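You operate a simulated robot arm through the tools that you are given. There is no shell and no other tool. Be economical: measure what you need, move in short steps, check, and stop when the job is done.

You run a simulated robot arm. Do the job below in one go: nothing can be reset, and whatever is moved stays where it is left.

## Task
Stand the plant on the coaster, mop up its water and slide the brown bowl to the dried spot.
Fine: use the blue cloth and put it back; the bowl slides to where the plant stood, once it is dry. Set down upright: plant.

It is judged by the outcome, as a careful person would: the job done as asked, and still so three seconds after it is handed in. It fails if anything else is knocked over, pushed out of place, dropped, spilled or broken. Flat cloth is picked up by pressing the open fingertips on it (5 to 10 N) and closing them slowly along it; thin cloth reads only 2 to 8 mm in the jaws.

## Robot
A 6-joint arm with a two-finger parallel gripper, fixed in place. Base frame: the origin is at the foot of the arm, x ahead of it, y to its left, z up; the work surface is at about z = 760. Lengths are in mm, angles in degrees, forces in N, time in s.
With the tool pointing down near the work surface it reaches from about 260 to 680 mm from the base axis. Its first joint turns from -66.0 to 66.0 degrees. Payload 2.9 kg.
The TCP is the grasp point between the finger pads, 30 mm short of the fingertips. In the tool frame z runs along the fingers and y along their closing line. Largest opening 110 mm; finger width 20, thickness 10; the body of the gripper, 48 by 112 mm, starts 55 mm behind the TCP.
Orientation is told as [roll, pitch, yaw] about the base's x, y, z axes, in that order, counted from this pose: with the fingers straight down and closing along the base's y, the tool's x points along the base's -x, its y along +y and its z along -z.

## Interface
- The arm moves only by the tool arm_command. Its arguments are lists of equal length, an entry for each row: "xyz": the shift along the tool's x, y, z in mm, a list of three; "delta_rot": the turn, a rotation vector about the tool's x, y, z in degrees, a list of three. In form: {"xyz": [[tx, ty, tz], ...], "delta_rot": [[wx, wy, wz], ...]}. A call has 1 to 10 rows; each row shifts and turns the commanded pose from where the row before left it, along the tool's axes as they then stand. "fingers" is the finger opening in mm, from 0 to 110, set as the call begins (left out, the last holds). Each row takes 0.2 s and may step no farther than 50 mm and 8.6 degrees from the row before; otherwise, or with a gripper value out of range, the whole call is refused. Where a pose cannot be reached the arm comes as near as it can. A force on the tool above 40 N (or 10 N above the force at the start of the call, whichever is more), or a blocked arm, ends the call early, and 0.2 s more pass. Each finger travels about 108 mm/s and halts on what it meets, pressing with about 23 N; the grip force reading is that of the motor and also rises with nothing between the fingers. The clock runs only during rows and for 0.2 s after the last one: add rows that do not move to give the fingers time. It gives the time, the measured TCP pose, the force on the tool (base axes), the opening and the grip force at its end, in the units of the frame above (readings bear some noise), with the torque about the TCP (base axes, N m) and any sound that the robot's microphone picked up.
- Cameras (640 x 400 px; columns grow to the right, rows downward): "scene" is fixed at [65.5, 423.1, 1385]; the picture's right is [-0.86, -0.51, 0.00], its down [-0.28, 0.47, -0.83] and it looks along [0.43, -0.72, -0.55] (base axes); focal length 309 px, centre (320, 200). "wrist" rides on the gripper at [72, 17, -103] in the tool frame; the picture's right is [-0.23, 0.97, 0.00], its down [-0.76, -0.18, -0.62] and it looks along [-0.61, -0.14, 0.78] (tool axes); focal length 222 px, centre (320, 200). There is no depth. A picture from a camera that has moved, and an enlarged one, comes with that camera's place and axes in the base frame and with its lens.
- capture(camera): a new picture of that camera. The clock stands still meanwhile.
- enlarge(camera, box): a new picture of the part [left, top, right, bottom] of that camera's present view, enlarged. The clock stands still meanwhile.
- job_done(): hands the job in; it is judged then, once.

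Work in short steps. Places have to be worked out from the pictures, the camera data and where the tool is seen: move nearer, look again, correct. Check each grasp and each placing, and mend what went wrong. You have 120 turns and 68 pictures in all, those below and enlarged ones among them. Open the gripper and draw the arm clear of the work before you hand the job in, unless the task says otherwise; then end with one line.

The tools are called after "Emit:" as name(argument=value, ...) on one line, values as JSON. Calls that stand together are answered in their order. arm_command: Moves the arm, as the interface text tells. Its arguments: {"type":"object","properties":{"xyz":{"type":"array","items":{"type":"array","items":{"type":"number"}}},"delta_rot":{"type":"array","items":{"type":"array","items":{"type":"number"}}},"fingers":{"type":"number"}},"required":["xyz","delta_rot"]} The other tools are called the same way: capture (camera) takes a picture; enlarge (camera, box) takes an enlarged picture of a part of a camera's view; job_done () hands the job in.

At the start:

```text
time: 0.0
position: [484.9, 58.2, 1147.9]
orientation: [0.0, 0.1, 0.0]
force: [0.6, -0.6, 0.2]
ft_torque: [-0.03, 0.03, 0.02]
grip_width: 110.1
finger_force: 0.0
```

scene: 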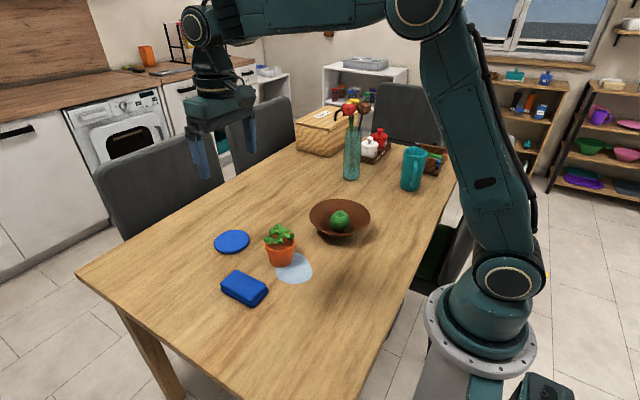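
wrist: 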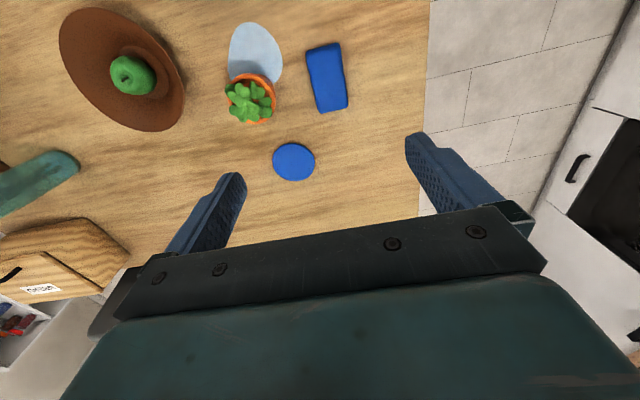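

The plant looks to be near (487,-70), the coaster near (667,-55), the cloth near (505,64), the puddle near (435,-57) and the bowl near (410,-275). I'll enlarge the scene to refine these.

Emit:
enlarge(camera="scene", box=[200, 190, 392, 310])

Emit:
enlarge(camera="wrist", box=[40, 0, 392, 220])

```text
3.33 times, centred on (296, 250) of scene
camera zoom: at [65.5, 423.1, 1385.0], right [-0.86, -0.51, 0.0], down [-0.28, 0.47, -0.83], along [0.43, -0.72, -0.55], focal length 1029 px, centre (400, 33)
```

zoom: 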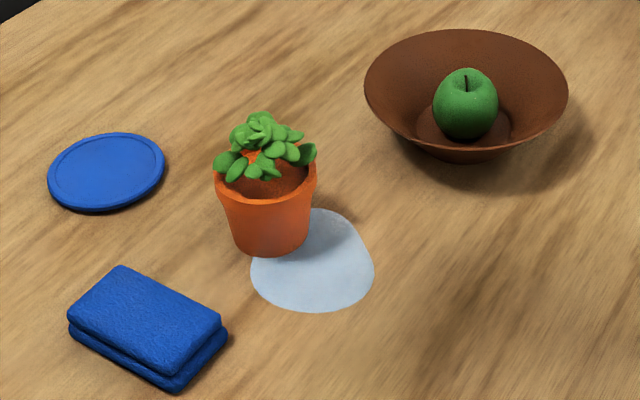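

```text
1.82 times, centred on (216, 110) of wrist
camera zoom: at [412.5, 75.4, 1250.6], right [0.23, 0.97, 0.0], down [0.76, -0.18, 0.62], along [0.61, -0.14, -0.78], focal length 404 px, centre (509, 364)
```

zoom: 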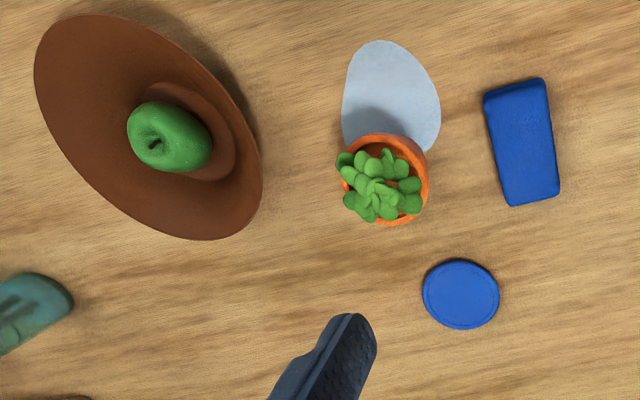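

The pot centre looks to be about (489,-71), with its rim near z 820 at about 84 mm wide. I'll move above it and lower for a better look at the foliage height.

Emit:
arm_command(xyz=[[0, -32, 35], [0, -32, 35], [0, -32, 35], [0, -33, 35]], delta_rot=[[0, 0, 0], [0, 0, 0], [0, 0, 0], [0, 0, 0]], fingers=110)

Emit:
capture(camera="wrist")

Emit:
capture(camera="scene")

```text
time: 1.0
position: [483.4, -71.1, 1007.1]
orientation: [0.0, 0.0, -0.1]
force: [-0.3, 0.6, 0.3]
ft_torque: [-0.02, 0.0, 0.03]
grip_width: 110.1
finger_force: 0.0
```

```text
63 pictures are left
camera wrist: at [411.6, -54.2, 1109.7], right [0.23, 0.97, 0.0], down [0.76, -0.18, 0.62], along [0.61, -0.14, -0.78], focal length 222 px, centre (320, 200)
```

wrist: 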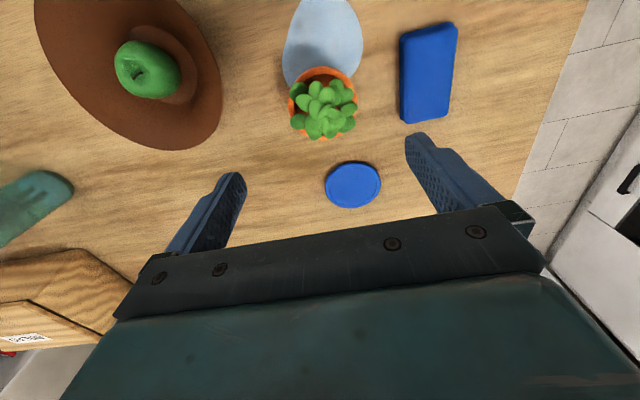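

```text
62 pictures are left
```

scene: 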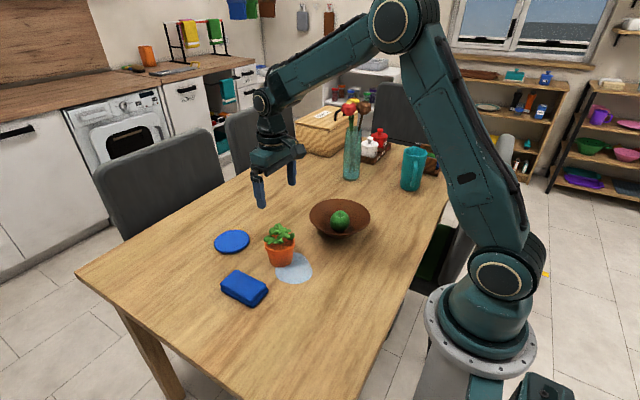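

I can't be sure how tall the foliage is, possibly around z 875, so I'll tilt the tool about 40° forward. That lets me take the rim from the robot side. First I pull back to a pre-grasp pose and look.

Emit:
arm_command(xyz=[[0, 0, 0], [0, 0, 0], [0, 0, 0], [0, 0, 0], [0, 0, 0], [40, 0, 10], [40, 0, 11], [41, 0, 11]], delta_rot=[[0, -8, 0], [0, -8, 0], [0, -8, 0], [0, -8, 0], [0, -8, 0], [0, 0, 0], [0, 0, 0], [0, 0, 0]])

Emit:
capture(camera="wrist")

Emit:
capture(camera="scene")

```text
time: 2.8
position: [412.7, -72.4, 905.3]
orientation: [-0.1, -40.0, 0.0]
force: [-0.3, -0.1, 0.3]
ft_torque: [0.02, -0.01, 0.02]
grip_width: 109.9
finger_force: 0.1
```

```text
61 pictures are left
camera wrist: at [290.7, -54.1, 937.1], right [0.17, 0.97, 0.15], down [0.18, -0.18, 0.97], along [0.97, -0.14, -0.21], focal length 222 px, centre (320, 200)
```

wrist: 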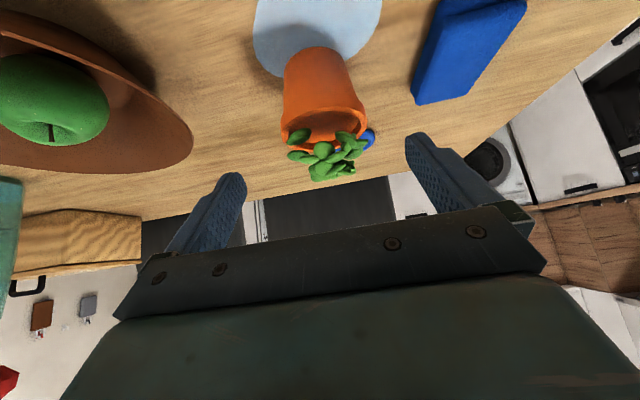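

```text
60 pictures are left
```

scene: 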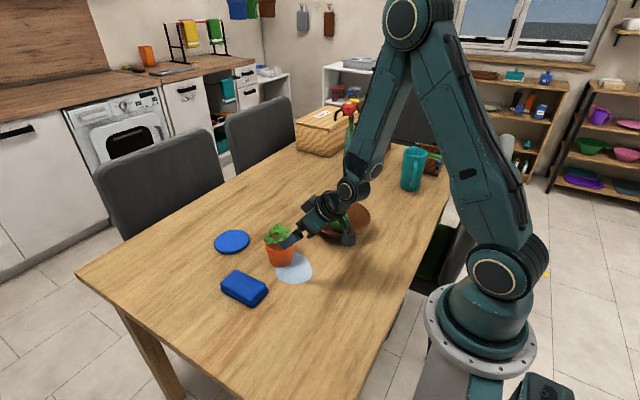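

The foliage top is at z≈877 and the rim centre is about (489,-69,820). I'll tilt 8° more and advance most of the way.

Emit:
arm_command(xyz=[[0, 0, 0], [21, 2, 0], [0, 0, 35], [0, 0, 35]], delta_rot=[[0, -8, 0], [0, 0, 0], [0, 0, 0], [0, 0, 0]])

Emit:
capture(camera="wrist")

Emit:
enlarge(camera="scene", box=[224, 180, 384, 280])

```text
time: 3.8
position: [450.6, -69.8, 843.9]
orientation: [0.0, -48.0, -0.1]
force: [-1.0, 0.6, -0.1]
ft_torque: [-0.01, 0.02, 0.0]
grip_width: 109.8
finger_force: 0.0
```

```text
59 pictures are left
camera wrist: at [325.3, -51.5, 857.6], right [0.15, 0.97, 0.17], down [0.05, -0.18, 0.98], along [0.99, -0.14, -0.07], focal length 222 px, centre (320, 200)
```

wrist: 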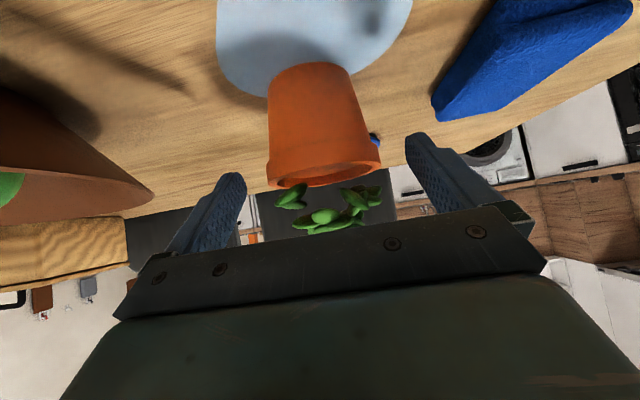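

```text
4.00 times, centred on (304, 230) of scene
camera zoom: at [65.5, 423.1, 1385.0], right [-0.86, -0.51, 0.0], down [-0.28, 0.47, -0.83], along [0.43, -0.72, -0.55], focal length 1235 px, centre (384, 80)
```

zoom: 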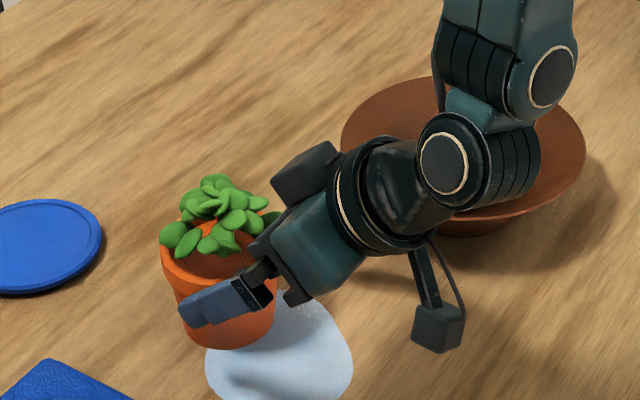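

The alignment is good, with the rim centre at y≈-68. I'll advance the final 46 mm, then close.

Emit:
arm_command(xyz=[[0, 1, 23], [0, 0.5, 23], [0, 0, 0]], delta_rot=[[0, 0, 0], [0, 0, 0], [0, 0, 0]])

Emit:
capture(camera="wrist")

Emit:
enlarge(camera="scene", box=[224, 180, 384, 280])

```text
time: 4.6
position: [485.5, -68.1, 812.4]
orientation: [0.0, -48.0, 0.0]
force: [0.0, -0.6, -0.1]
ft_torque: [0.01, -0.01, -0.01]
grip_width: 109.7
finger_force: 0.0
```

```text
57 pictures are left
camera wrist: at [359.8, -50.2, 826.5], right [0.15, 0.97, 0.17], down [0.05, -0.18, 0.98], along [0.99, -0.14, -0.07], focal length 222 px, centre (320, 200)
```

wrist: 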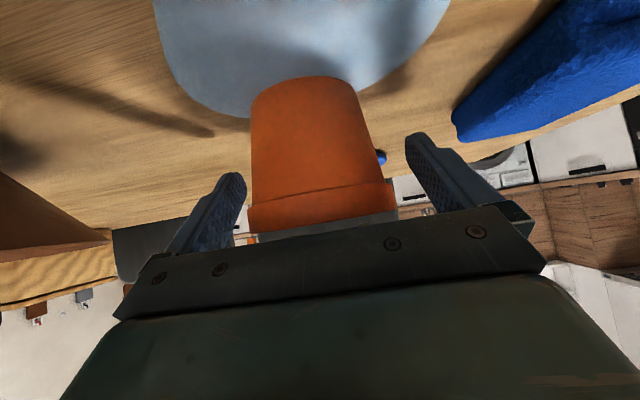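

```text
4.00 times, centred on (304, 230) of scene
camera zoom: at [65.5, 423.1, 1385.0], right [-0.86, -0.51, 0.0], down [-0.28, 0.47, -0.83], along [0.43, -0.72, -0.55], focal length 1235 px, centre (384, 80)
```

zoom: 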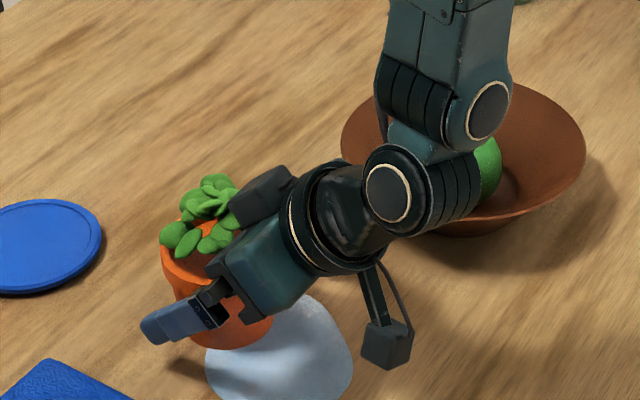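

The rim sits between the pads without contact. I'll close on it.

Emit:
arm_command(xyz=[[0, 0, 0], [0, 0, 0], [0, 0, 0]], delta_rot=[[0, 0, 0], [0, 0, 0], [0, 0, 0]], fingers=70)

```text
time: 5.4
position: [484.3, -68.4, 812.6]
orientation: [0.0, -48.1, 0.1]
force: [0.5, -0.8, -0.5]
ft_torque: [0.05, -0.02, -0.05]
grip_width: 78.6
finger_force: 22.8
```

The grip holds at 78.6 mm. I'll lift by 20 mm and check.

Emit:
arm_command(xyz=[[-7.4, 0, -6.7], [-7.4, 0, -6.7], [0, 0, 0]], delta_rot=[[0, 0, 0], [0, 0, 0], [0, 0, 0]])

Emit:
capture(camera="wrist")

Emit:
enlarge(camera="scene", box=[204, 180, 364, 280])

```text
time: 6.2
position: [484.0, -67.9, 833.3]
orientation: [0.0, -48.0, -0.1]
force: [0.2, 0.9, -3.2]
ft_torque: [-0.02, 0.08, 0.02]
grip_width: 78.5
finger_force: 22.8
```

```text
55 pictures are left
camera wrist: at [359.3, -50.1, 846.6], right [0.15, 0.97, 0.17], down [0.05, -0.18, 0.98], along [0.99, -0.14, -0.07], focal length 222 px, centre (320, 200)
```

wrist: 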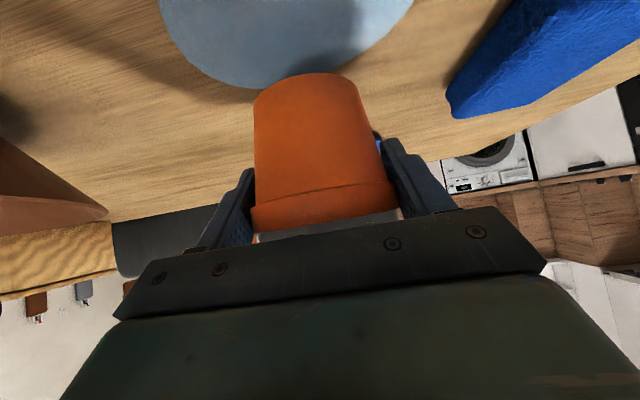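

```text
4.00 times, centred on (284, 230) of scene
camera zoom: at [65.5, 423.1, 1385.0], right [-0.86, -0.51, 0.0], down [-0.28, 0.47, -0.83], along [0.43, -0.72, -0.55], focal length 1235 px, centre (464, 80)
```

zoom: 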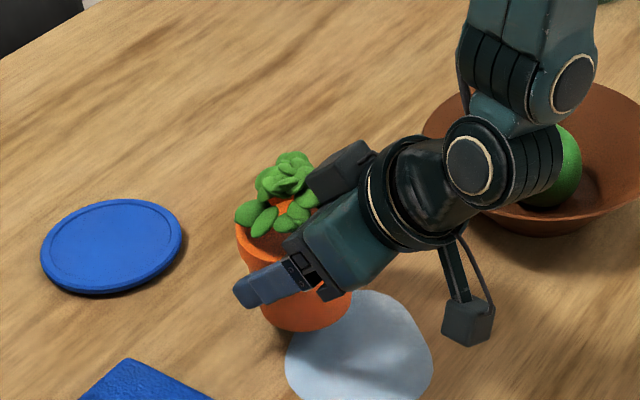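

The pot is lifted upright and held steady. I'll raise it further and carry it towards the coaster at about (660,-48).

Emit:
arm_command(xyz=[[-14, 0, -12.5], [-14, 0, -12.5], [-23, 4, 25.6], [-23, 4, 25.6], [-23, 4, 25.6], [-23, 4, 25.6], [-23, 4, 25.6], [0, 0, 0]], delta_rot=[[0, 0, 0], [0, 0, 0], [0, 0, 0], [0, 0, 0], [0, 0, 0], [0, 0, 0], [0, 0, 0], [0, 0, 0]])

Emit:
capture(camera="wrist")

Emit:
enlarge(camera="scene", box=[174, 160, 334, 260])

```text
time: 8.0
position: [656.6, -47.5, 869.8]
orientation: [0.0, -48.0, 0.1]
force: [0.1, -0.5, -2.3]
ft_torque: [0.01, 0.04, -0.02]
grip_width: 78.6
finger_force: 23.4
```

```text
53 pictures are left
camera wrist: at [532.7, -29.9, 884.6], right [0.15, 0.97, 0.17], down [0.05, -0.18, 0.98], along [0.99, -0.14, -0.07], focal length 222 px, centre (320, 200)
```

wrist: 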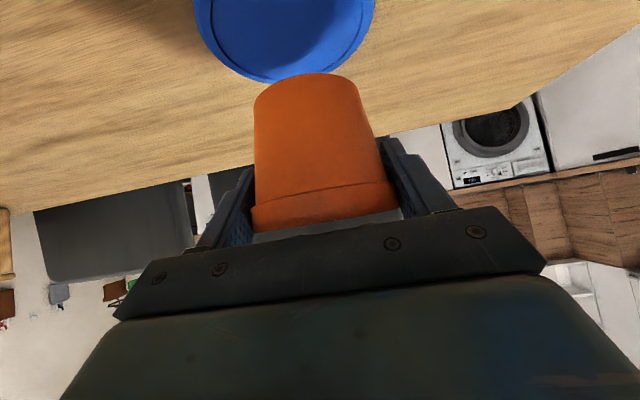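

```text
4.00 times, centred on (254, 210) of scene
camera zoom: at [65.5, 423.1, 1385.0], right [-0.86, -0.51, 0.0], down [-0.28, 0.47, -0.83], along [0.43, -0.72, -0.55], focal length 1235 px, centre (584, 160)
```

zoom: 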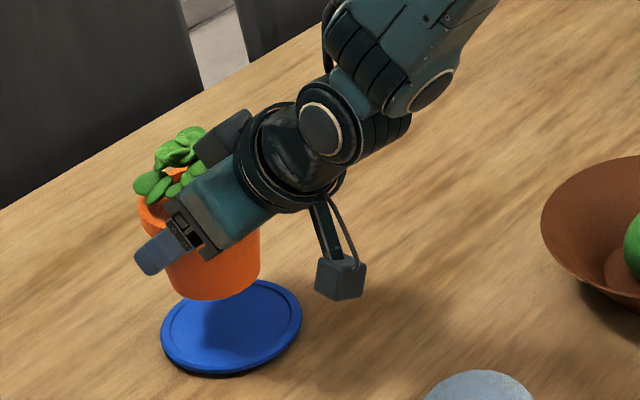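

The pot bottom sits at about (662,-47) and the coaster at about (663,-49), so they line up. I'll lower it.

Emit:
arm_command(xyz=[[11, -1, 10], [11, 0, 10], [10, 0, 9], [0, 0, 0]], delta_rot=[[0, 0, 0], [0, 0, 0], [0, 0, 0], [0, 0, 0]])

Emit:
enlarge(camera="scene", box=[174, 180, 302, 260])

```text
time: 9.0
position: [656.6, -49.9, 827.3]
orientation: [-0.1, -47.9, 0.0]
force: [-0.7, -0.3, -2.8]
ft_torque: [-0.05, 0.04, 0.0]
grip_width: 78.8
finger_force: 23.0
```

```text
5.00 times, centred on (238, 220) of scene
camera zoom: at [65.5, 423.1, 1385.0], right [-0.86, -0.51, 0.0], down [-0.28, 0.47, -0.83], along [0.43, -0.72, -0.55], focal length 1544 px, centre (730, 100)
```

zoom: 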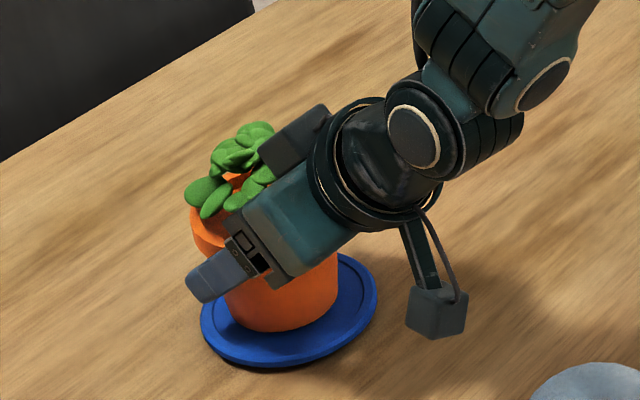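

Now I'll lower it in small steps, watching for contact force.

Emit:
arm_command(xyz=[[2.2, 0, 2], [2.2, 0, 2], [0, 0, 0]], delta_rot=[[0, 0, 0], [0, 0, 0], [0, 0, 0]])

```text
time: 9.8
position: [656.6, -48.7, 823.2]
orientation: [0.0, -48.1, 0.0]
force: [-6.2, 1.0, 11.8]
ft_torque: [0.09, 0.2, 0.03]
grip_width: 78.3
finger_force: 23.4
```

Contact came at about z 823, with +12 N. I'll check the seating before releasing.

Emit:
capture(camera="wrist")

Emit:
enlarge(camera="scene", box=[174, 180, 302, 260])

```text
50 pictures are left
camera wrist: at [532.8, -31.3, 836.7], right [0.15, 0.97, 0.17], down [0.04, -0.18, 0.98], along [0.99, -0.14, -0.07], focal length 222 px, centre (320, 200)
```

wrist: 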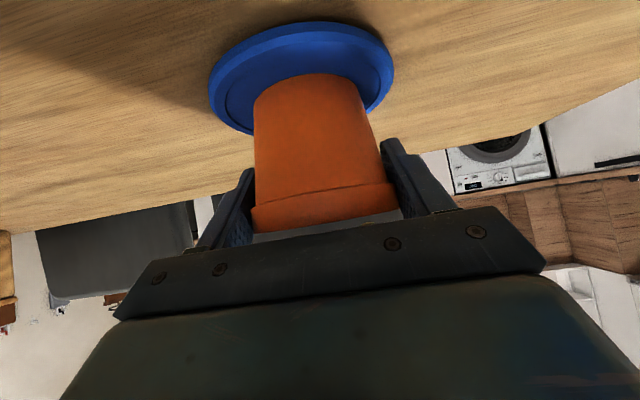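

```text
5.00 times, centred on (238, 220) of scene
camera zoom: at [65.1, 423.2, 1385.0], right [-0.86, -0.51, 0.0], down [-0.28, 0.47, -0.83], along [0.43, -0.72, -0.55], focal length 1544 px, centre (730, 100)
```

zoom: 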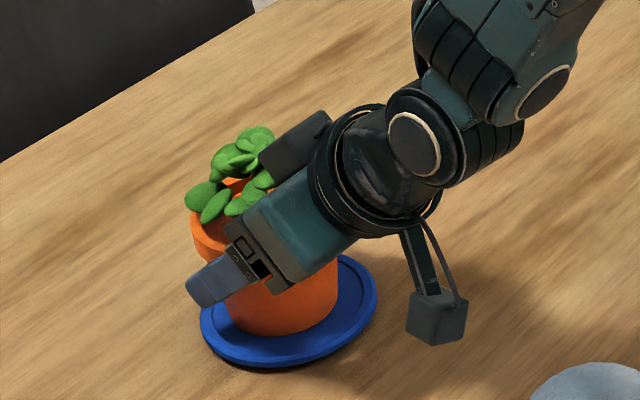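

The pot is centred and resting on the coaster. I'll ease the preload by 1 mm and open.

Emit:
arm_command(xyz=[[-0.9, 0, -0.8], [0, 0, 0]], delta_rot=[[0, 0, 0], [0, 0, 0]])

Emit:
arm_command(xyz=[[0, 0, 0], [0, 0, 0], [0, 0, 0]], delta_rot=[[0, 0, 0], [0, 0, 0], [0, 0, 0]], fingers=110)

Emit:
arm_command(xyz=[[0, 0, -30], [0, 0, -40], [0, 0, -40], [-20, 0, -40]], delta_rot=[[0, 0, 0], [0, 0, 0], [0, 0, 0], [0, 0, 0]])

Emit:
enlarge(camera="scene", box=[174, 180, 334, 280])

```text
time: 10.4
position: [657.5, -48.9, 822.8]
orientation: [0.0, -48.2, 0.0]
force: [5.0, -0.6, 5.3]
ft_torque: [0.04, -0.39, 0.02]
grip_width: 78.5
finger_force: 23.1
```

```text
time: 11.2
position: [657.7, -50.1, 820.8]
orientation: [0.0, -48.0, 0.0]
force: [0.9, 0.5, -0.9]
ft_torque: [0.02, 0.01, -0.04]
grip_width: 109.8
finger_force: 0.0
```

```text
time: 12.2
position: [557.7, -49.4, 936.2]
orientation: [-0.1, -47.9, -0.1]
force: [0.3, 0.0, 0.0]
ft_torque: [-0.01, 0.01, -0.01]
grip_width: 109.9
finger_force: 0.1
```

```text
4.00 times, centred on (254, 230) of scene
camera zoom: at [65.5, 423.1, 1385.0], right [-0.86, -0.51, 0.0], down [-0.28, 0.47, -0.83], along [0.43, -0.72, -0.55], focal length 1235 px, centre (584, 80)
```

zoom: 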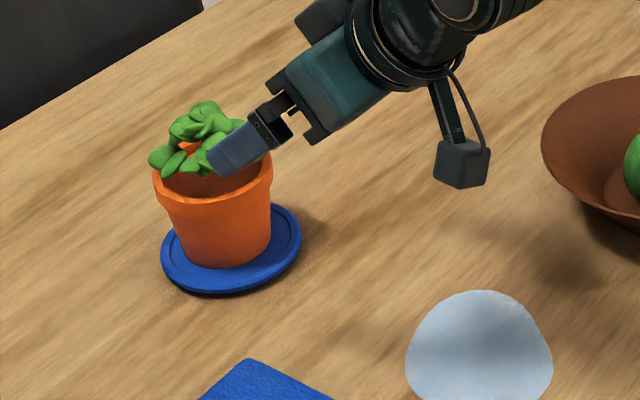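

The plant stands upright on the coaster. I'll return the tool to vertical and move over the cloth to look.

Emit:
arm_command(xyz=[[0, 0, -10], [0, 0, -10], [0, 0, 0], [0, 0, 0], [0, 0, 0], [0, 0, 0], [25, 38, -5], [25, 38, 0], [25, 38, 0]], delta_rot=[[0, 8, 0], [0, 8, 0], [0, 8, 0], [0, 8, 0], [0, 8, 0], [0, 8, 0], [0, 0, 0], [0, 0, 0], [0, 0, 0]])

Emit:
capture(camera="wrist")

Emit:
enlarge(camera="scene", box=[206, 230, 334, 310])

```text
time: 14.2
position: [470.4, 65.6, 956.1]
orientation: [0.0, 0.0, -0.1]
force: [-0.9, 0.4, 0.1]
ft_torque: [-0.04, 0.01, 0.05]
grip_width: 110.0
finger_force: 0.1
```

```text
47 pictures are left
camera wrist: at [399.0, 83.7, 1059.0], right [0.23, 0.97, 0.0], down [0.76, -0.18, 0.62], along [0.61, -0.14, -0.78], focal length 222 px, centre (320, 200)
```

wrist: 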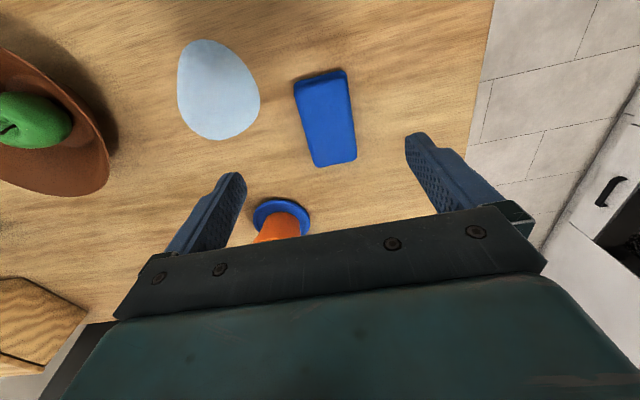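

```text
5.00 times, centred on (270, 270) of scene
camera zoom: at [65.5, 423.1, 1385.0], right [-0.86, -0.51, 0.0], down [-0.28, 0.47, -0.83], along [0.43, -0.72, -0.55], focal length 1544 px, centre (570, -150)
```

zoom: 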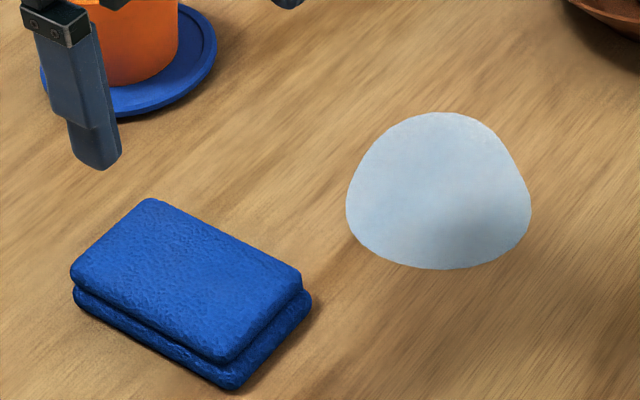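

The cloth is a folded block with its centre at about (499,71), 112 mm along x by 58 mm in y and about 25 mm thick. The puddle spans x 385–495 and y -97 to -7. I'll descend above the cloth with the fingers at y ±55.

Emit:
arm_command(xyz=[[-10, 2, 36], [-10, 2, 35], [-9, 1.5, 35]], delta_rot=[[0, 0, 0], [0, 0, 0], [0, 0, 0]])

Emit:
capture(camera="wrist")

Emit:
enlarge(camera="scene", box=[190, 230, 318, 310])

```text
time: 15.0
position: [498.6, 72.4, 851.6]
orientation: [0.1, 0.0, 0.0]
force: [0.1, 0.5, 0.5]
ft_torque: [0.0, -0.03, 0.03]
grip_width: 109.9
finger_force: 0.1
```

```text
45 pictures are left
camera wrist: at [427.1, 88.6, 953.3], right [0.23, 0.97, 0.0], down [0.76, -0.18, 0.62], along [0.61, -0.14, -0.78], focal length 222 px, centre (320, 200)
```

wrist: 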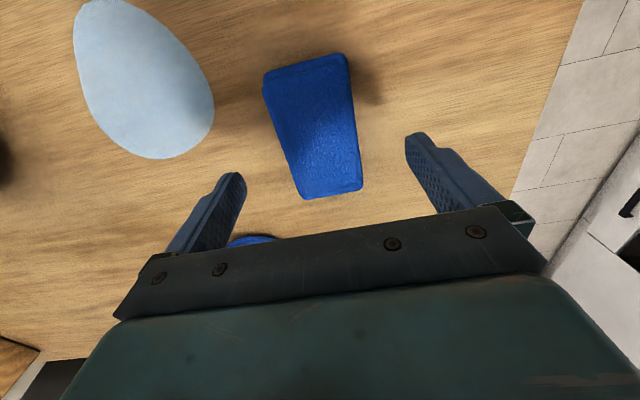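

```text
5.00 times, centred on (254, 270) of scene
camera zoom: at [65.5, 423.1, 1385.0], right [-0.86, -0.51, 0.0], down [-0.28, 0.47, -0.83], along [0.43, -0.72, -0.55], focal length 1544 px, centre (650, -150)
```

zoom: 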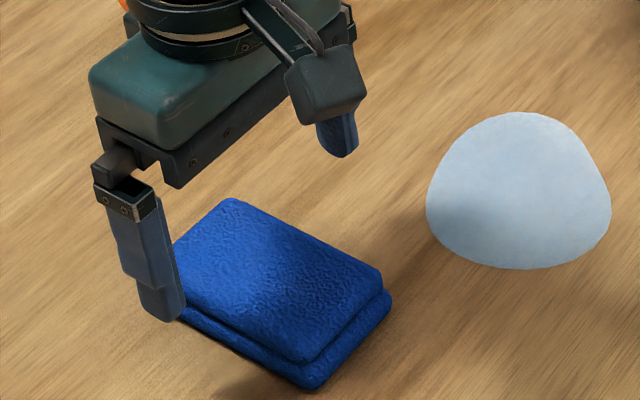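

Aligned: the cloth centre is (500,72.5) and the TCP is (498.6,72.4). I'll descend until the fingertips are about 5 mm above the table.

Emit:
arm_command(xyz=[[0, 0, 28], [0, 0, 28], [0, 0, 0]], delta_rot=[[0, 0, 0], [0, 0, 0], [0, 0, 0]])

Emit:
arm_command(xyz=[[0, 0, 0], [0, 0, 0], [0, 0, 0], [0, 0, 0]], delta_rot=[[0, 0, 0], [0, 0, 0], [0, 0, 0], [0, 0, 0]], fingers=40)

Emit:
capture(camera="wrist")

Emit:
enlarge(camera="scene", box=[190, 230, 318, 310])

```text
time: 15.8
position: [500.3, 69.7, 795.0]
orientation: [0.1, 0.0, 0.0]
force: [-0.5, 0.7, 0.0]
ft_torque: [-0.01, -0.02, 0.01]
grip_width: 110.0
finger_force: 0.1
```

```text
time: 16.8
position: [498.5, 69.9, 795.5]
orientation: [0.0, 0.0, -0.1]
force: [-0.1, -0.9, 0.1]
ft_torque: [0.01, 0.01, 0.02]
grip_width: 63.1
finger_force: 23.4
```

```text
43 pictures are left
camera wrist: at [426.8, 88.1, 897.7], right [0.23, 0.97, 0.0], down [0.76, -0.18, 0.62], along [0.61, -0.14, -0.78], focal length 222 px, centre (320, 200)
```

wrist: 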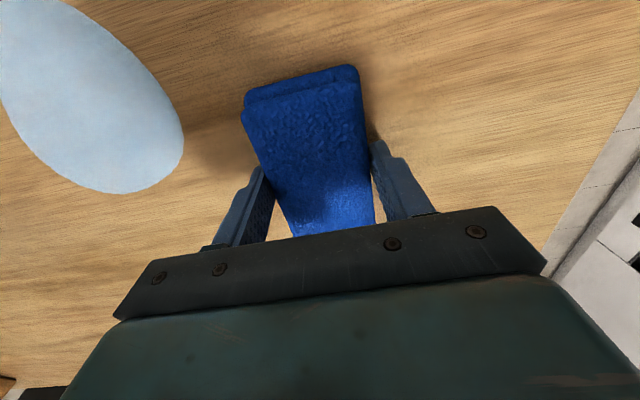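

```text
5.00 times, centred on (254, 270) of scene
camera zoom: at [65.5, 423.1, 1385.0], right [-0.86, -0.51, 0.0], down [-0.28, 0.47, -0.83], along [0.43, -0.72, -0.55], focal length 1544 px, centre (650, -150)
```

zoom: 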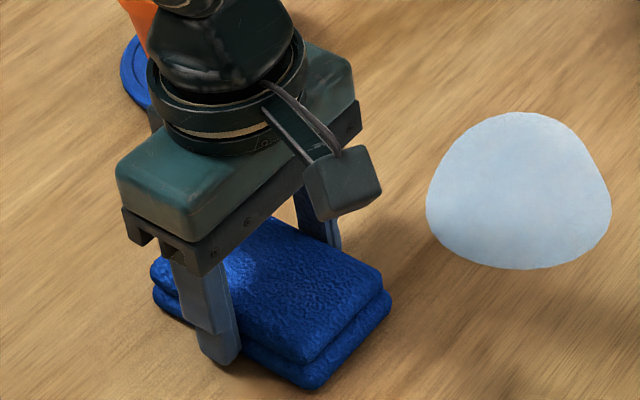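

The cloth is held at 63 mm. I'll lift it 25 mm and check.

Emit:
arm_command(xyz=[[0, 0, -12], [0, 0, -13], [0, 0, 0]], delta_rot=[[0, 0, 0], [0, 0, 0], [0, 0, 0]])

Emit:
enlarge(camera="scene", box=[190, 230, 318, 310])

```text
time: 17.6
position: [500.3, 69.4, 819.4]
orientation: [0.0, 0.1, 0.0]
force: [-0.7, 0.1, 0.4]
ft_torque: [0.01, -0.02, 0.02]
grip_width: 63.4
finger_force: 23.0
```

```text
5.00 times, centred on (254, 270) of scene
camera zoom: at [65.5, 423.1, 1385.0], right [-0.86, -0.51, 0.0], down [-0.28, 0.47, -0.83], along [0.43, -0.72, -0.55], focal length 1544 px, centre (650, -150)
```

zoom: 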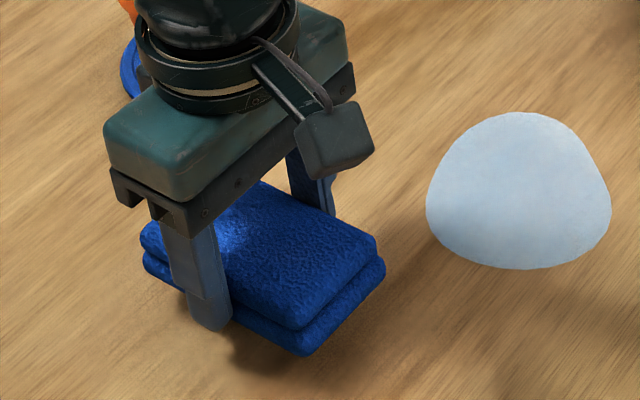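

The cloth is lifted flat. I'll move it to the near side of the puddle (440,30), lower it to the table and press lightly.

Emit:
arm_command(xyz=[[30, -20, 0], [30, -20, 0], [0, 0, 12], [0, 0, 12], [0, 0, 1.5], [0, 0, 0]], delta_rot=[[0, 0, 0], [0, 0, 0], [0, 0, 0], [0, 0, 0], [0, 0, 0], [0, 0, 0]])

```text
time: 19.0
position: [438.6, 30.0, 794.5]
orientation: [-0.1, -0.1, 0.1]
force: [-9.7, -3.1, 30.4]
ft_torque: [-0.02, 0.4, 0.0]
grip_width: 63.1
finger_force: 22.8
```

The pressing force of 30 N is a bit high, so I'll ease up 1 mm.

Emit:
arm_command(xyz=[[0, 0, -1], [0, 0, 0]], delta_rot=[[0, 0, 0], [0, 0, 0]])

```text
time: 19.6
position: [439.1, 30.3, 795.8]
orientation: [0.0, -0.1, 0.0]
force: [-4.0, -4.1, 19.5]
ft_torque: [-0.11, 0.1, -0.05]
grip_width: 62.7
finger_force: 23.0
```

Still 19 N. I'll ease another 0.6 mm, then sweep across the puddle towards -y in small rows.

Emit:
arm_command(xyz=[[0, 0, -0.6], [0, -15, 0], [0, -15, 0], [0, -15, 0], [0, -15, 0], [0, -15, 0], [0, -15, 0]], delta_rot=[[0, 0, 0], [0, 0, 0], [0, 0, 0], [0, 0, 0], [0, 0, 0], [0, 0, 0], [0, 0, 0]])

Emit:
capture(camera="wrist")

Emit:
enlarge(camera="scene", box=[206, 210, 366, 310])

```text
time: 21.2
position: [438.1, -60.9, 795.7]
orientation: [-0.1, 0.0, 0.0]
force: [-0.4, 0.0, -1.4]
ft_torque: [0.03, -0.03, 0.0]
grip_width: 62.7
finger_force: 22.7
```

```text
40 pictures are left
camera wrist: at [366.8, -42.3, 898.1], right [0.23, 0.97, 0.0], down [0.76, -0.18, 0.62], along [0.61, -0.14, -0.78], focal length 222 px, centre (320, 200)
```

wrist: 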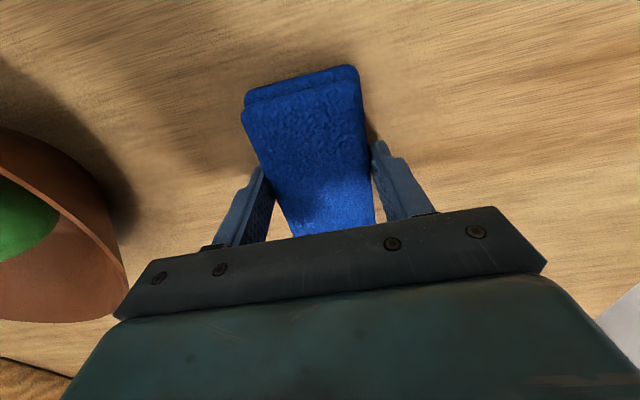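

```text
4.00 times, centred on (286, 260) of scene
camera zoom: at [65.5, 423.1, 1385.0], right [-0.86, -0.51, 0.0], down [-0.28, 0.47, -0.83], along [0.43, -0.72, -0.55], focal length 1235 px, centre (456, -40)
```

zoom: 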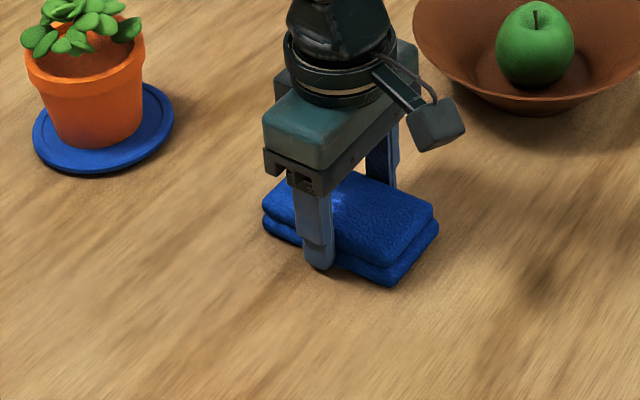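

Most of the puddle is gone and the contact is light. I'll press slightly and finish the sweep to y≈-105, then come back.

Emit:
arm_command(xyz=[[0, 0, 0.8], [0, -15, 0], [0, -15, 0], [0, -15, 0], [0, 15, 0], [0, 15, 0], [0, 15, 0], [0, 15, 0]], delta_rot=[[0, 0, 0], [0, 0, 0], [0, 0, 0], [0, 0, 0], [0, 0, 0], [0, 0, 0], [0, 0, 0], [0, 0, 0]])

Emit:
arm_command(xyz=[[0, 0, -15], [0, 0, -15], [0, 30, -10], [0, 40, 0], [0, 40, 0]], delta_rot=[[0, 0, 0], [0, 0, 0], [0, 0, 0], [0, 0, 0], [0, 0, 0]])

Emit:
enlarge(camera="scene", box=[206, 210, 366, 310])

Emit:
capture(camera="wrist")

```text
time: 23.0
position: [439.1, -44.7, 793.3]
orientation: [0.0, 0.0, 0.0]
force: [0.6, -6.9, 13.0]
ft_torque: [-0.13, 0.07, 0.07]
grip_width: 63.1
finger_force: 23.4
```

```text
time: 24.2
position: [438.0, 65.3, 833.9]
orientation: [0.0, 0.1, 0.0]
force: [0.7, 0.0, 0.0]
ft_torque: [0.01, 0.07, 0.0]
grip_width: 63.0
finger_force: 22.9
```

```text
4.00 times, centred on (286, 260) of scene
camera zoom: at [65.5, 423.1, 1385.0], right [-0.86, -0.51, 0.0], down [-0.28, 0.47, -0.83], along [0.43, -0.72, -0.55], focal length 1235 px, centre (456, -40)
```

zoom: 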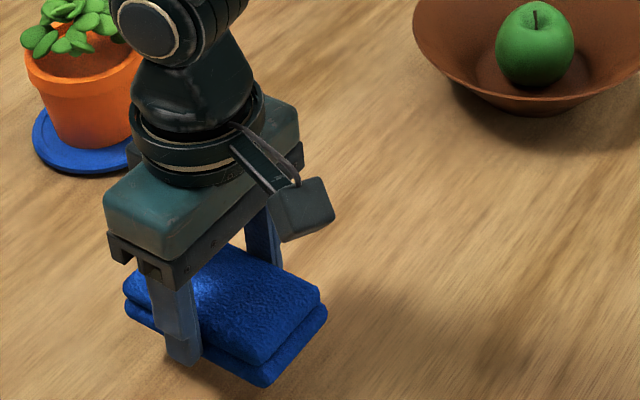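

```text
37 pictures are left
camera wrist: at [366.5, 83.8, 937.2], right [0.23, 0.97, 0.0], down [0.76, -0.18, 0.62], along [0.61, -0.14, -0.78], focal length 222 px, centre (320, 200)
```

wrist: 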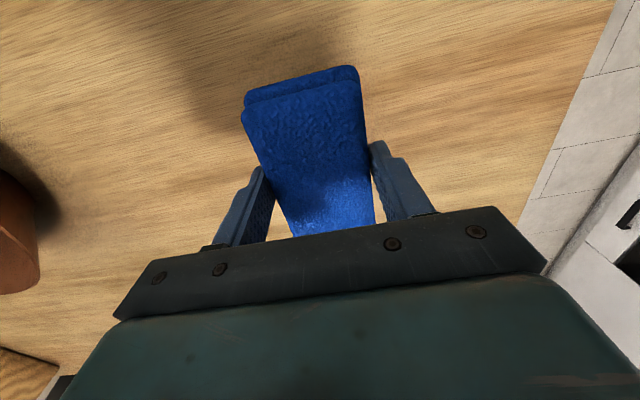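

The spot is dry. I'll return the cloth to its original place at (499.5,70.5).

Emit:
arm_command(xyz=[[-30, 2.5, 0], [-31, 2.5, 0], [0, 0, 18], [0, 0, 18], [0, 0, 1], [0, 0, 0]], delta_rot=[[0, 0, 0], [0, 0, 0], [0, 0, 0], [0, 0, 0], [0, 0, 0], [0, 0, 0]])

```text
time: 25.6
position: [501.0, 70.7, 796.7]
orientation: [0.0, 0.0, 0.0]
force: [-0.5, 0.2, -0.2]
ft_torque: [-0.02, 0.03, 0.03]
grip_width: 63.0
finger_force: 23.3
```

Not touching yet, so I'll lower by another 1.2 mm, then release and withdraw.

Emit:
arm_command(xyz=[[0, 0, 1.2], [0, 0, 0]], delta_rot=[[0, 0, 0], [0, 0, 0]])

Emit:
arm_command(xyz=[[0, 0, 0], [0, 0, 0], [0, 0, 0]], delta_rot=[[0, 0, 0], [0, 0, 0], [0, 0, 0]], fingers=110)

Emit:
arm_command(xyz=[[0, 0, -40], [0, 0, -50], [0, 0, -50]], delta_rot=[[0, 0, 0], [0, 0, 0], [0, 0, 0]])

Emit:
enlarge(camera="scene", box=[200, 190, 392, 310])

```text
time: 26.2
position: [501.1, 69.2, 795.1]
orientation: [0.1, 0.0, 0.0]
force: [-0.4, 0.8, -0.7]
ft_torque: [0.01, 0.0, 0.0]
grip_width: 62.9
finger_force: 22.9
```

```text
time: 27.0
position: [499.6, 69.9, 796.4]
orientation: [0.1, 0.0, 0.1]
force: [-0.5, 1.0, -0.2]
ft_torque: [-0.02, 0.04, 0.03]
grip_width: 109.9
finger_force: 0.0
```

```text
time: 27.8
position: [497.3, 70.6, 934.8]
orientation: [0.0, 0.1, 0.0]
force: [0.1, 0.2, 0.2]
ft_torque: [0.03, -0.05, 0.03]
grip_width: 110.2
finger_force: 0.1
```

```text
3.33 times, centred on (296, 250) of scene
camera zoom: at [65.5, 423.1, 1385.0], right [-0.86, -0.51, 0.0], down [-0.28, 0.47, -0.83], along [0.43, -0.72, -0.55], focal length 1029 px, centre (400, 33)
```

zoom: 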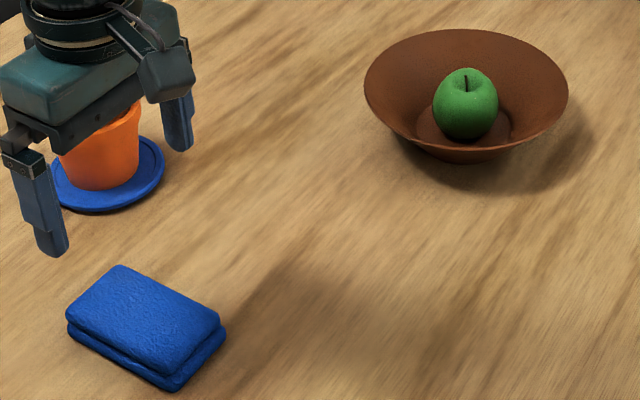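

The cloth is back in its place and the spot is dry. For the bowl, centre about (402,-273) with an estimated rim diameter of 190 mm, I'll push with both open fingers as a cradle from behind, along the direction to (488,-68). First I yaw the tool +67°.

Emit:
arm_command(xyz=[[0, 0, 0], [0, 0, 0], [0, 0, 0], [0, 0, 0], [0, 0, 0], [0, 0, 0], [0, 0, 0], [0, 0, 0]], delta_rot=[[0, 0, -8.4], [0, 0, -8.4], [0, 0, -8.4], [0, 0, -8.4], [0, 0, -8.4], [0, 0, -8.4], [0, 0, -8.4], [0, 0, -8.4]])

Emit:
arm_command(xyz=[[48, -4.6, -5], [48, -4.6, -5], [48, -4.6, 0], [48, -4.6, 0], [48, -4.6, 0], [48, -4.6, 0], [48, -4.6, 0], [48, -4.6, 0], [48, -4.6, 0], [48, -4.6, 0]], delta_rot=[[0, 0, 0], [0, 0, 0], [0, 0, 0], [0, 0, 0], [0, 0, 0], [0, 0, 0], [0, 0, 0], [0, 0, 0], [0, 0, 0], [0, 0, 0]])

Emit:
capture(camera="wrist")

Emit:
capture(camera="scene")

```text
time: 29.6
position: [500.0, 70.4, 936.6]
orientation: [0.1, 0.0, 67.4]
force: [0.3, -1.0, 0.9]
ft_torque: [0.01, 0.03, 0.0]
grip_width: 110.1
finger_force: 0.0
```

```text
time: 31.8
position: [356.5, -391.6, 945.8]
orientation: [0.0, 0.1, 67.1]
force: [0.2, -0.3, -0.2]
ft_torque: [-0.02, 0.03, 0.04]
grip_width: 110.0
finger_force: 0.1
```

```text
35 pictures are left
camera wrist: at [313.8, -450.2, 1048.6], right [-0.81, 0.59, 0.0], down [0.46, 0.63, 0.62], along [0.37, 0.5, -0.78], focal length 222 px, centre (320, 200)
```

wrist: 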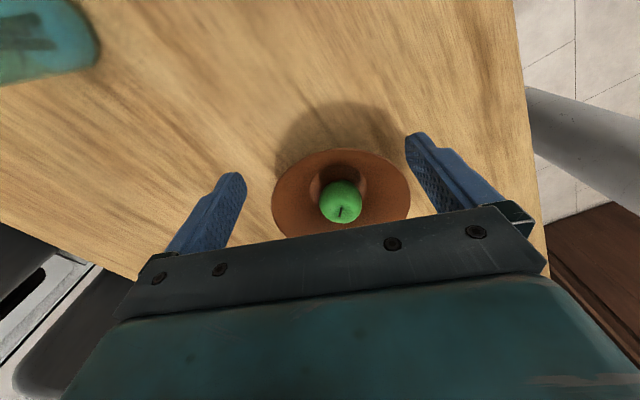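

```text
34 pictures are left
```

scene: 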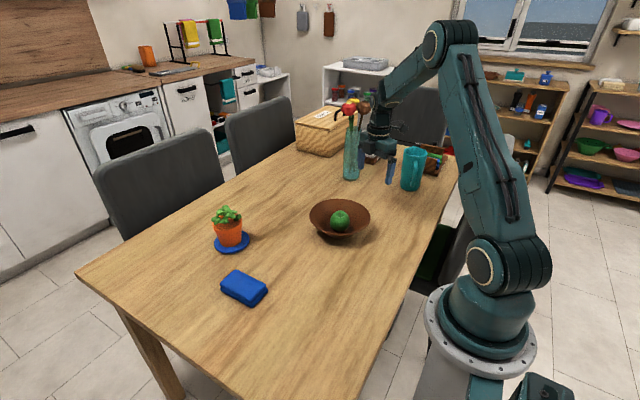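

The tool is well centred behind the bowl, which I put at about (405,-272) with a rim radius of about 94 mm. Clearance behind the rim is about 25 mm. I'll descend to z≈800.

Emit:
arm_command(xyz=[[0, 0, 45], [0, 0, 45], [0, 0, 35], [0, 0, 20], [0, 0, 0]], delta_rot=[[0, 0, 0], [0, 0, 0], [0, 0, 0], [0, 0, 0], [0, 0, 0]])

Emit:
capture(camera="wrist")

Emit:
enlarge(camera="scene", box=[280, 130, 440, 250])

```text
time: 33.0
position: [356.2, -390.4, 801.9]
orientation: [0.0, -0.1, 67.1]
force: [1.2, 0.6, 0.3]
ft_torque: [0.01, 0.02, -0.01]
grip_width: 109.9
finger_force: 0.0
```

```text
33 pictures are left
camera wrist: at [313.4, -450.0, 904.1], right [-0.81, 0.59, 0.0], down [0.46, 0.63, 0.62], along [0.37, 0.5, -0.78], focal length 222 px, centre (320, 200)
```

wrist: 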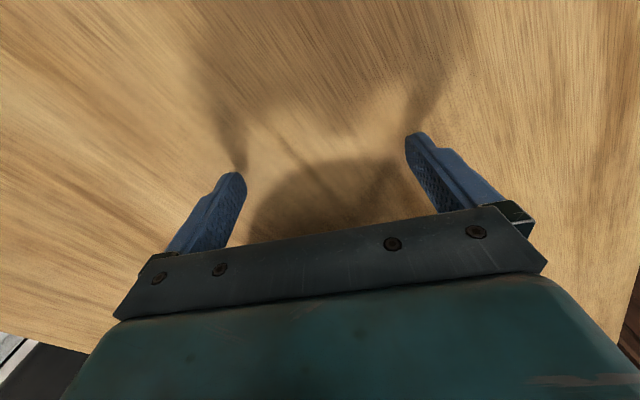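

```text
3.33 times, centred on (360, 190) of scene
camera zoom: at [65.5, 423.1, 1385.0], right [-0.86, -0.51, 0.0], down [-0.28, 0.47, -0.83], along [0.43, -0.72, -0.55], focal length 1029 px, centre (187, 233)
```

zoom: 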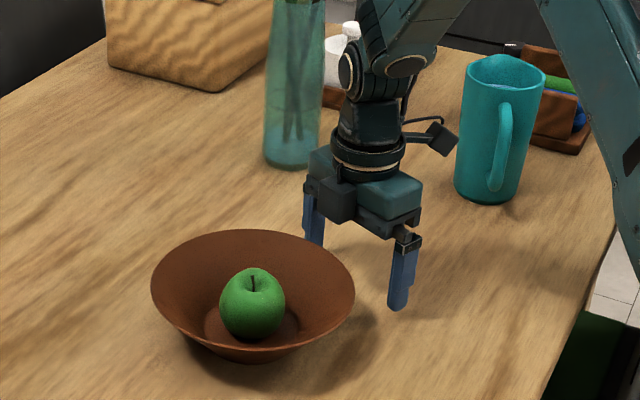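

Clear all round. I'll advance forward gently to just past the predicted contact.

Emit:
arm_command(xyz=[[-10, 0, 0], [-10, 0, 0], [-5, 0, 0], [-5, 0, 0], [-4, 0, 0], [-4, 0, 0], [-4, 0, 0], [-4, 0, 0]], delta_rot=[[0, 0, 0], [0, 0, 0], [0, 0, 0], [0, 0, 0], [0, 0, 0], [0, 0, 0], [0, 0, 0], [0, 0, 0]])

Emit:
enlarge(camera="scene", box=[260, 150, 420, 250])

```text
time: 34.8
position: [374.3, -348.4, 801.5]
orientation: [0.0, 0.0, 67.1]
force: [-0.5, -0.3, 1.2]
ft_torque: [0.0, 0.0, -0.02]
grip_width: 110.0
finger_force: 0.0
```

```text
4.00 times, centred on (340, 200) of scene
camera zoom: at [65.5, 423.1, 1385.0], right [-0.86, -0.51, 0.0], down [-0.28, 0.47, -0.83], along [0.43, -0.72, -0.55], focal length 1235 px, centre (240, 200)
```

zoom: 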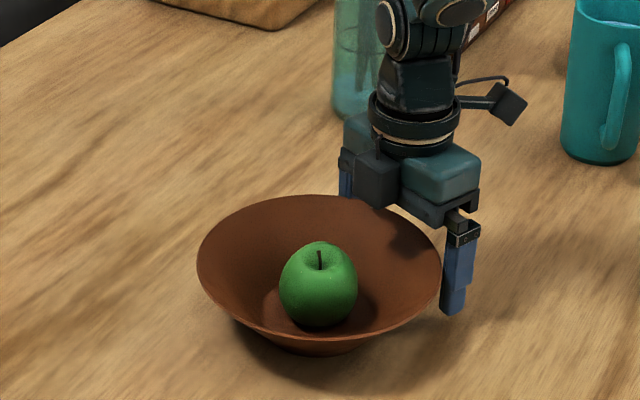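

Almost touching. I'll continue gently for 32 mm.

Emit:
arm_command(xyz=[[-4, 0, 0], [-4, 0, 0], [-4, 0, 0], [-4, 0, 0], [-4, 0, 0], [-4, 0, 0], [-4, 0, 0], [-4, 0, 0]], delta_rot=[[0, 0, 0], [0, 0, 0], [0, 0, 0], [0, 0, 0], [0, 0, 0], [0, 0, 0], [0, 0, 0], [0, 0, 0]])

Emit:
enlarge(camera="scene", box=[260, 150, 420, 250])

Emit:
capture(camera="wrist")

```text
time: 36.6
position: [387.7, -317.7, 800.6]
orientation: [0.1, 0.0, 67.1]
force: [-0.8, -1.7, 0.7]
ft_torque: [0.01, 0.01, 0.02]
grip_width: 109.9
finger_force: 0.0
```

```text
4.00 times, centred on (340, 200) of scene
camera zoom: at [65.5, 423.1, 1385.0], right [-0.86, -0.51, 0.0], down [-0.28, 0.47, -0.83], along [0.43, -0.72, -0.55], focal length 1235 px, centre (240, 200)
```

zoom: 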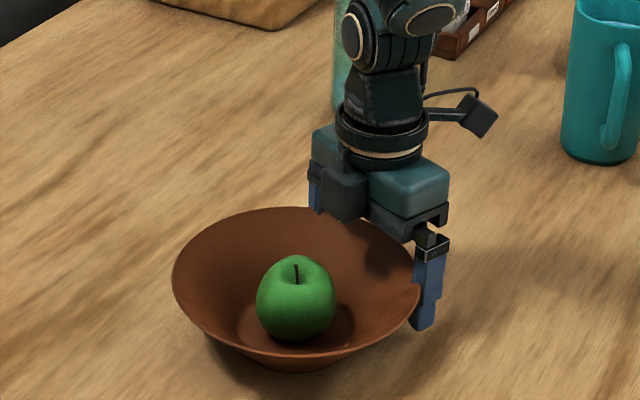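

```text
29 pictures are left
camera wrist: at [343.5, -377.1, 904.1], right [-0.81, 0.59, 0.0], down [0.46, 0.63, 0.62], along [0.37, 0.5, -0.78], focal length 222 px, centre (320, 200)
```

wrist: 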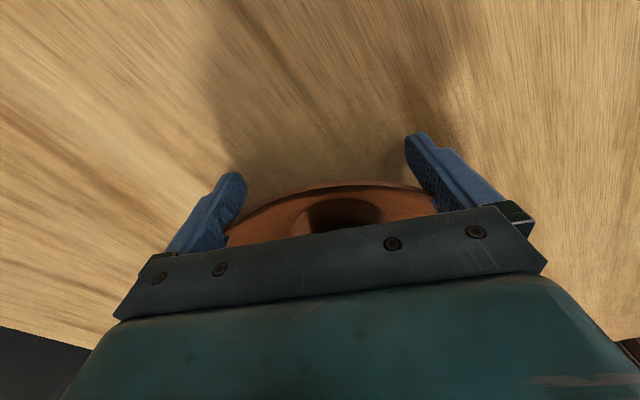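

The bowl slides upright with both fingers touching. I'll continue in gentle steps with a slight lateral drift, decelerating at the end.

Emit:
arm_command(xyz=[[-5, 0.2, 0], [-7, 0.2, 0], [-8, 0.2, 0], [-8, 0.2, 0], [-8, 0.2, 0], [-8, 0.2, 0], [-8, 0.2, 0], [-8, 0.2, 0], [-6, 0.2, 0], [-4, 0.2, 0]], delta_rot=[[0, 0, 0], [0, 0, 0], [0, 0, 0], [0, 0, 0], [0, 0, 0], [0, 0, 0], [0, 0, 0], [0, 0, 0], [0, 0, 0], [0, 0, 0]])

Emit:
enlarge(camera="scene", box=[206, 170, 398, 290])

```text
time: 38.8
position: [412.2, -253.0, 801.6]
orientation: [-0.1, 0.0, 67.2]
force: [-0.5, -1.5, 0.3]
ft_torque: [0.05, -0.04, -0.03]
grip_width: 110.1
finger_force: 0.1
```

```text
3.33 times, centred on (302, 230) of scene
camera zoom: at [65.5, 423.1, 1385.0], right [-0.86, -0.51, 0.0], down [-0.28, 0.47, -0.83], along [0.43, -0.72, -0.55], focal length 1029 px, centre (380, 100)
```

zoom: 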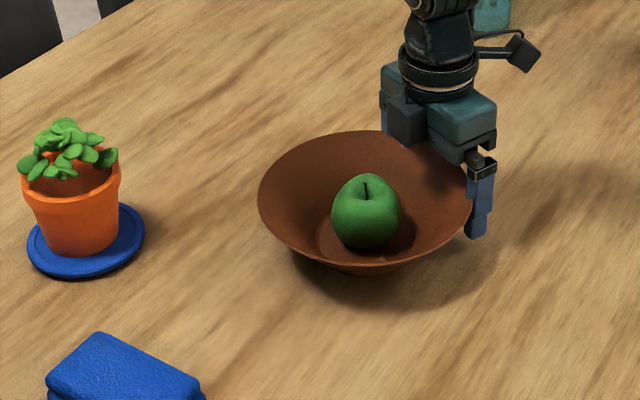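

On track, with the bowl at about (446,-172). Next 70 mm.

Emit:
arm_command(xyz=[[-5, 0.2, 0], [-7, 0.2, 0], [-8, 0.2, 0], [-8, 0.2, 0], [-8, 0.2, 0], [-8, 0.2, 0], [-8, 0.2, 0], [-8, 0.2, 0], [-6, 0.2, 0], [-4, 0.2, 0]], delta_rot=[[0, 0, 0], [0, 0, 0], [0, 0, 0], [0, 0, 0], [0, 0, 0], [0, 0, 0], [0, 0, 0], [0, 0, 0], [0, 0, 0], [0, 0, 0]])

Emit:
enlarge(camera="scene", box=[190, 190, 382, 310])

```text
time: 41.0
position: [437.5, -187.8, 800.7]
orientation: [0.0, 0.0, 67.2]
force: [-0.3, 0.0, 0.9]
ft_torque: [0.04, 0.0, -0.03]
grip_width: 110.1
finger_force: 0.1
```

```text
3.33 times, centred on (286, 250) of scene
camera zoom: at [65.5, 423.1, 1385.0], right [-0.86, -0.51, 0.0], down [-0.28, 0.47, -0.83], along [0.43, -0.72, -0.55], focal length 1029 px, centre (433, 33)
```

zoom: 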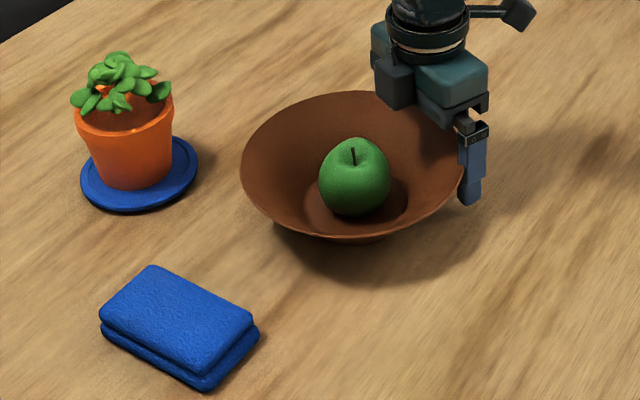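

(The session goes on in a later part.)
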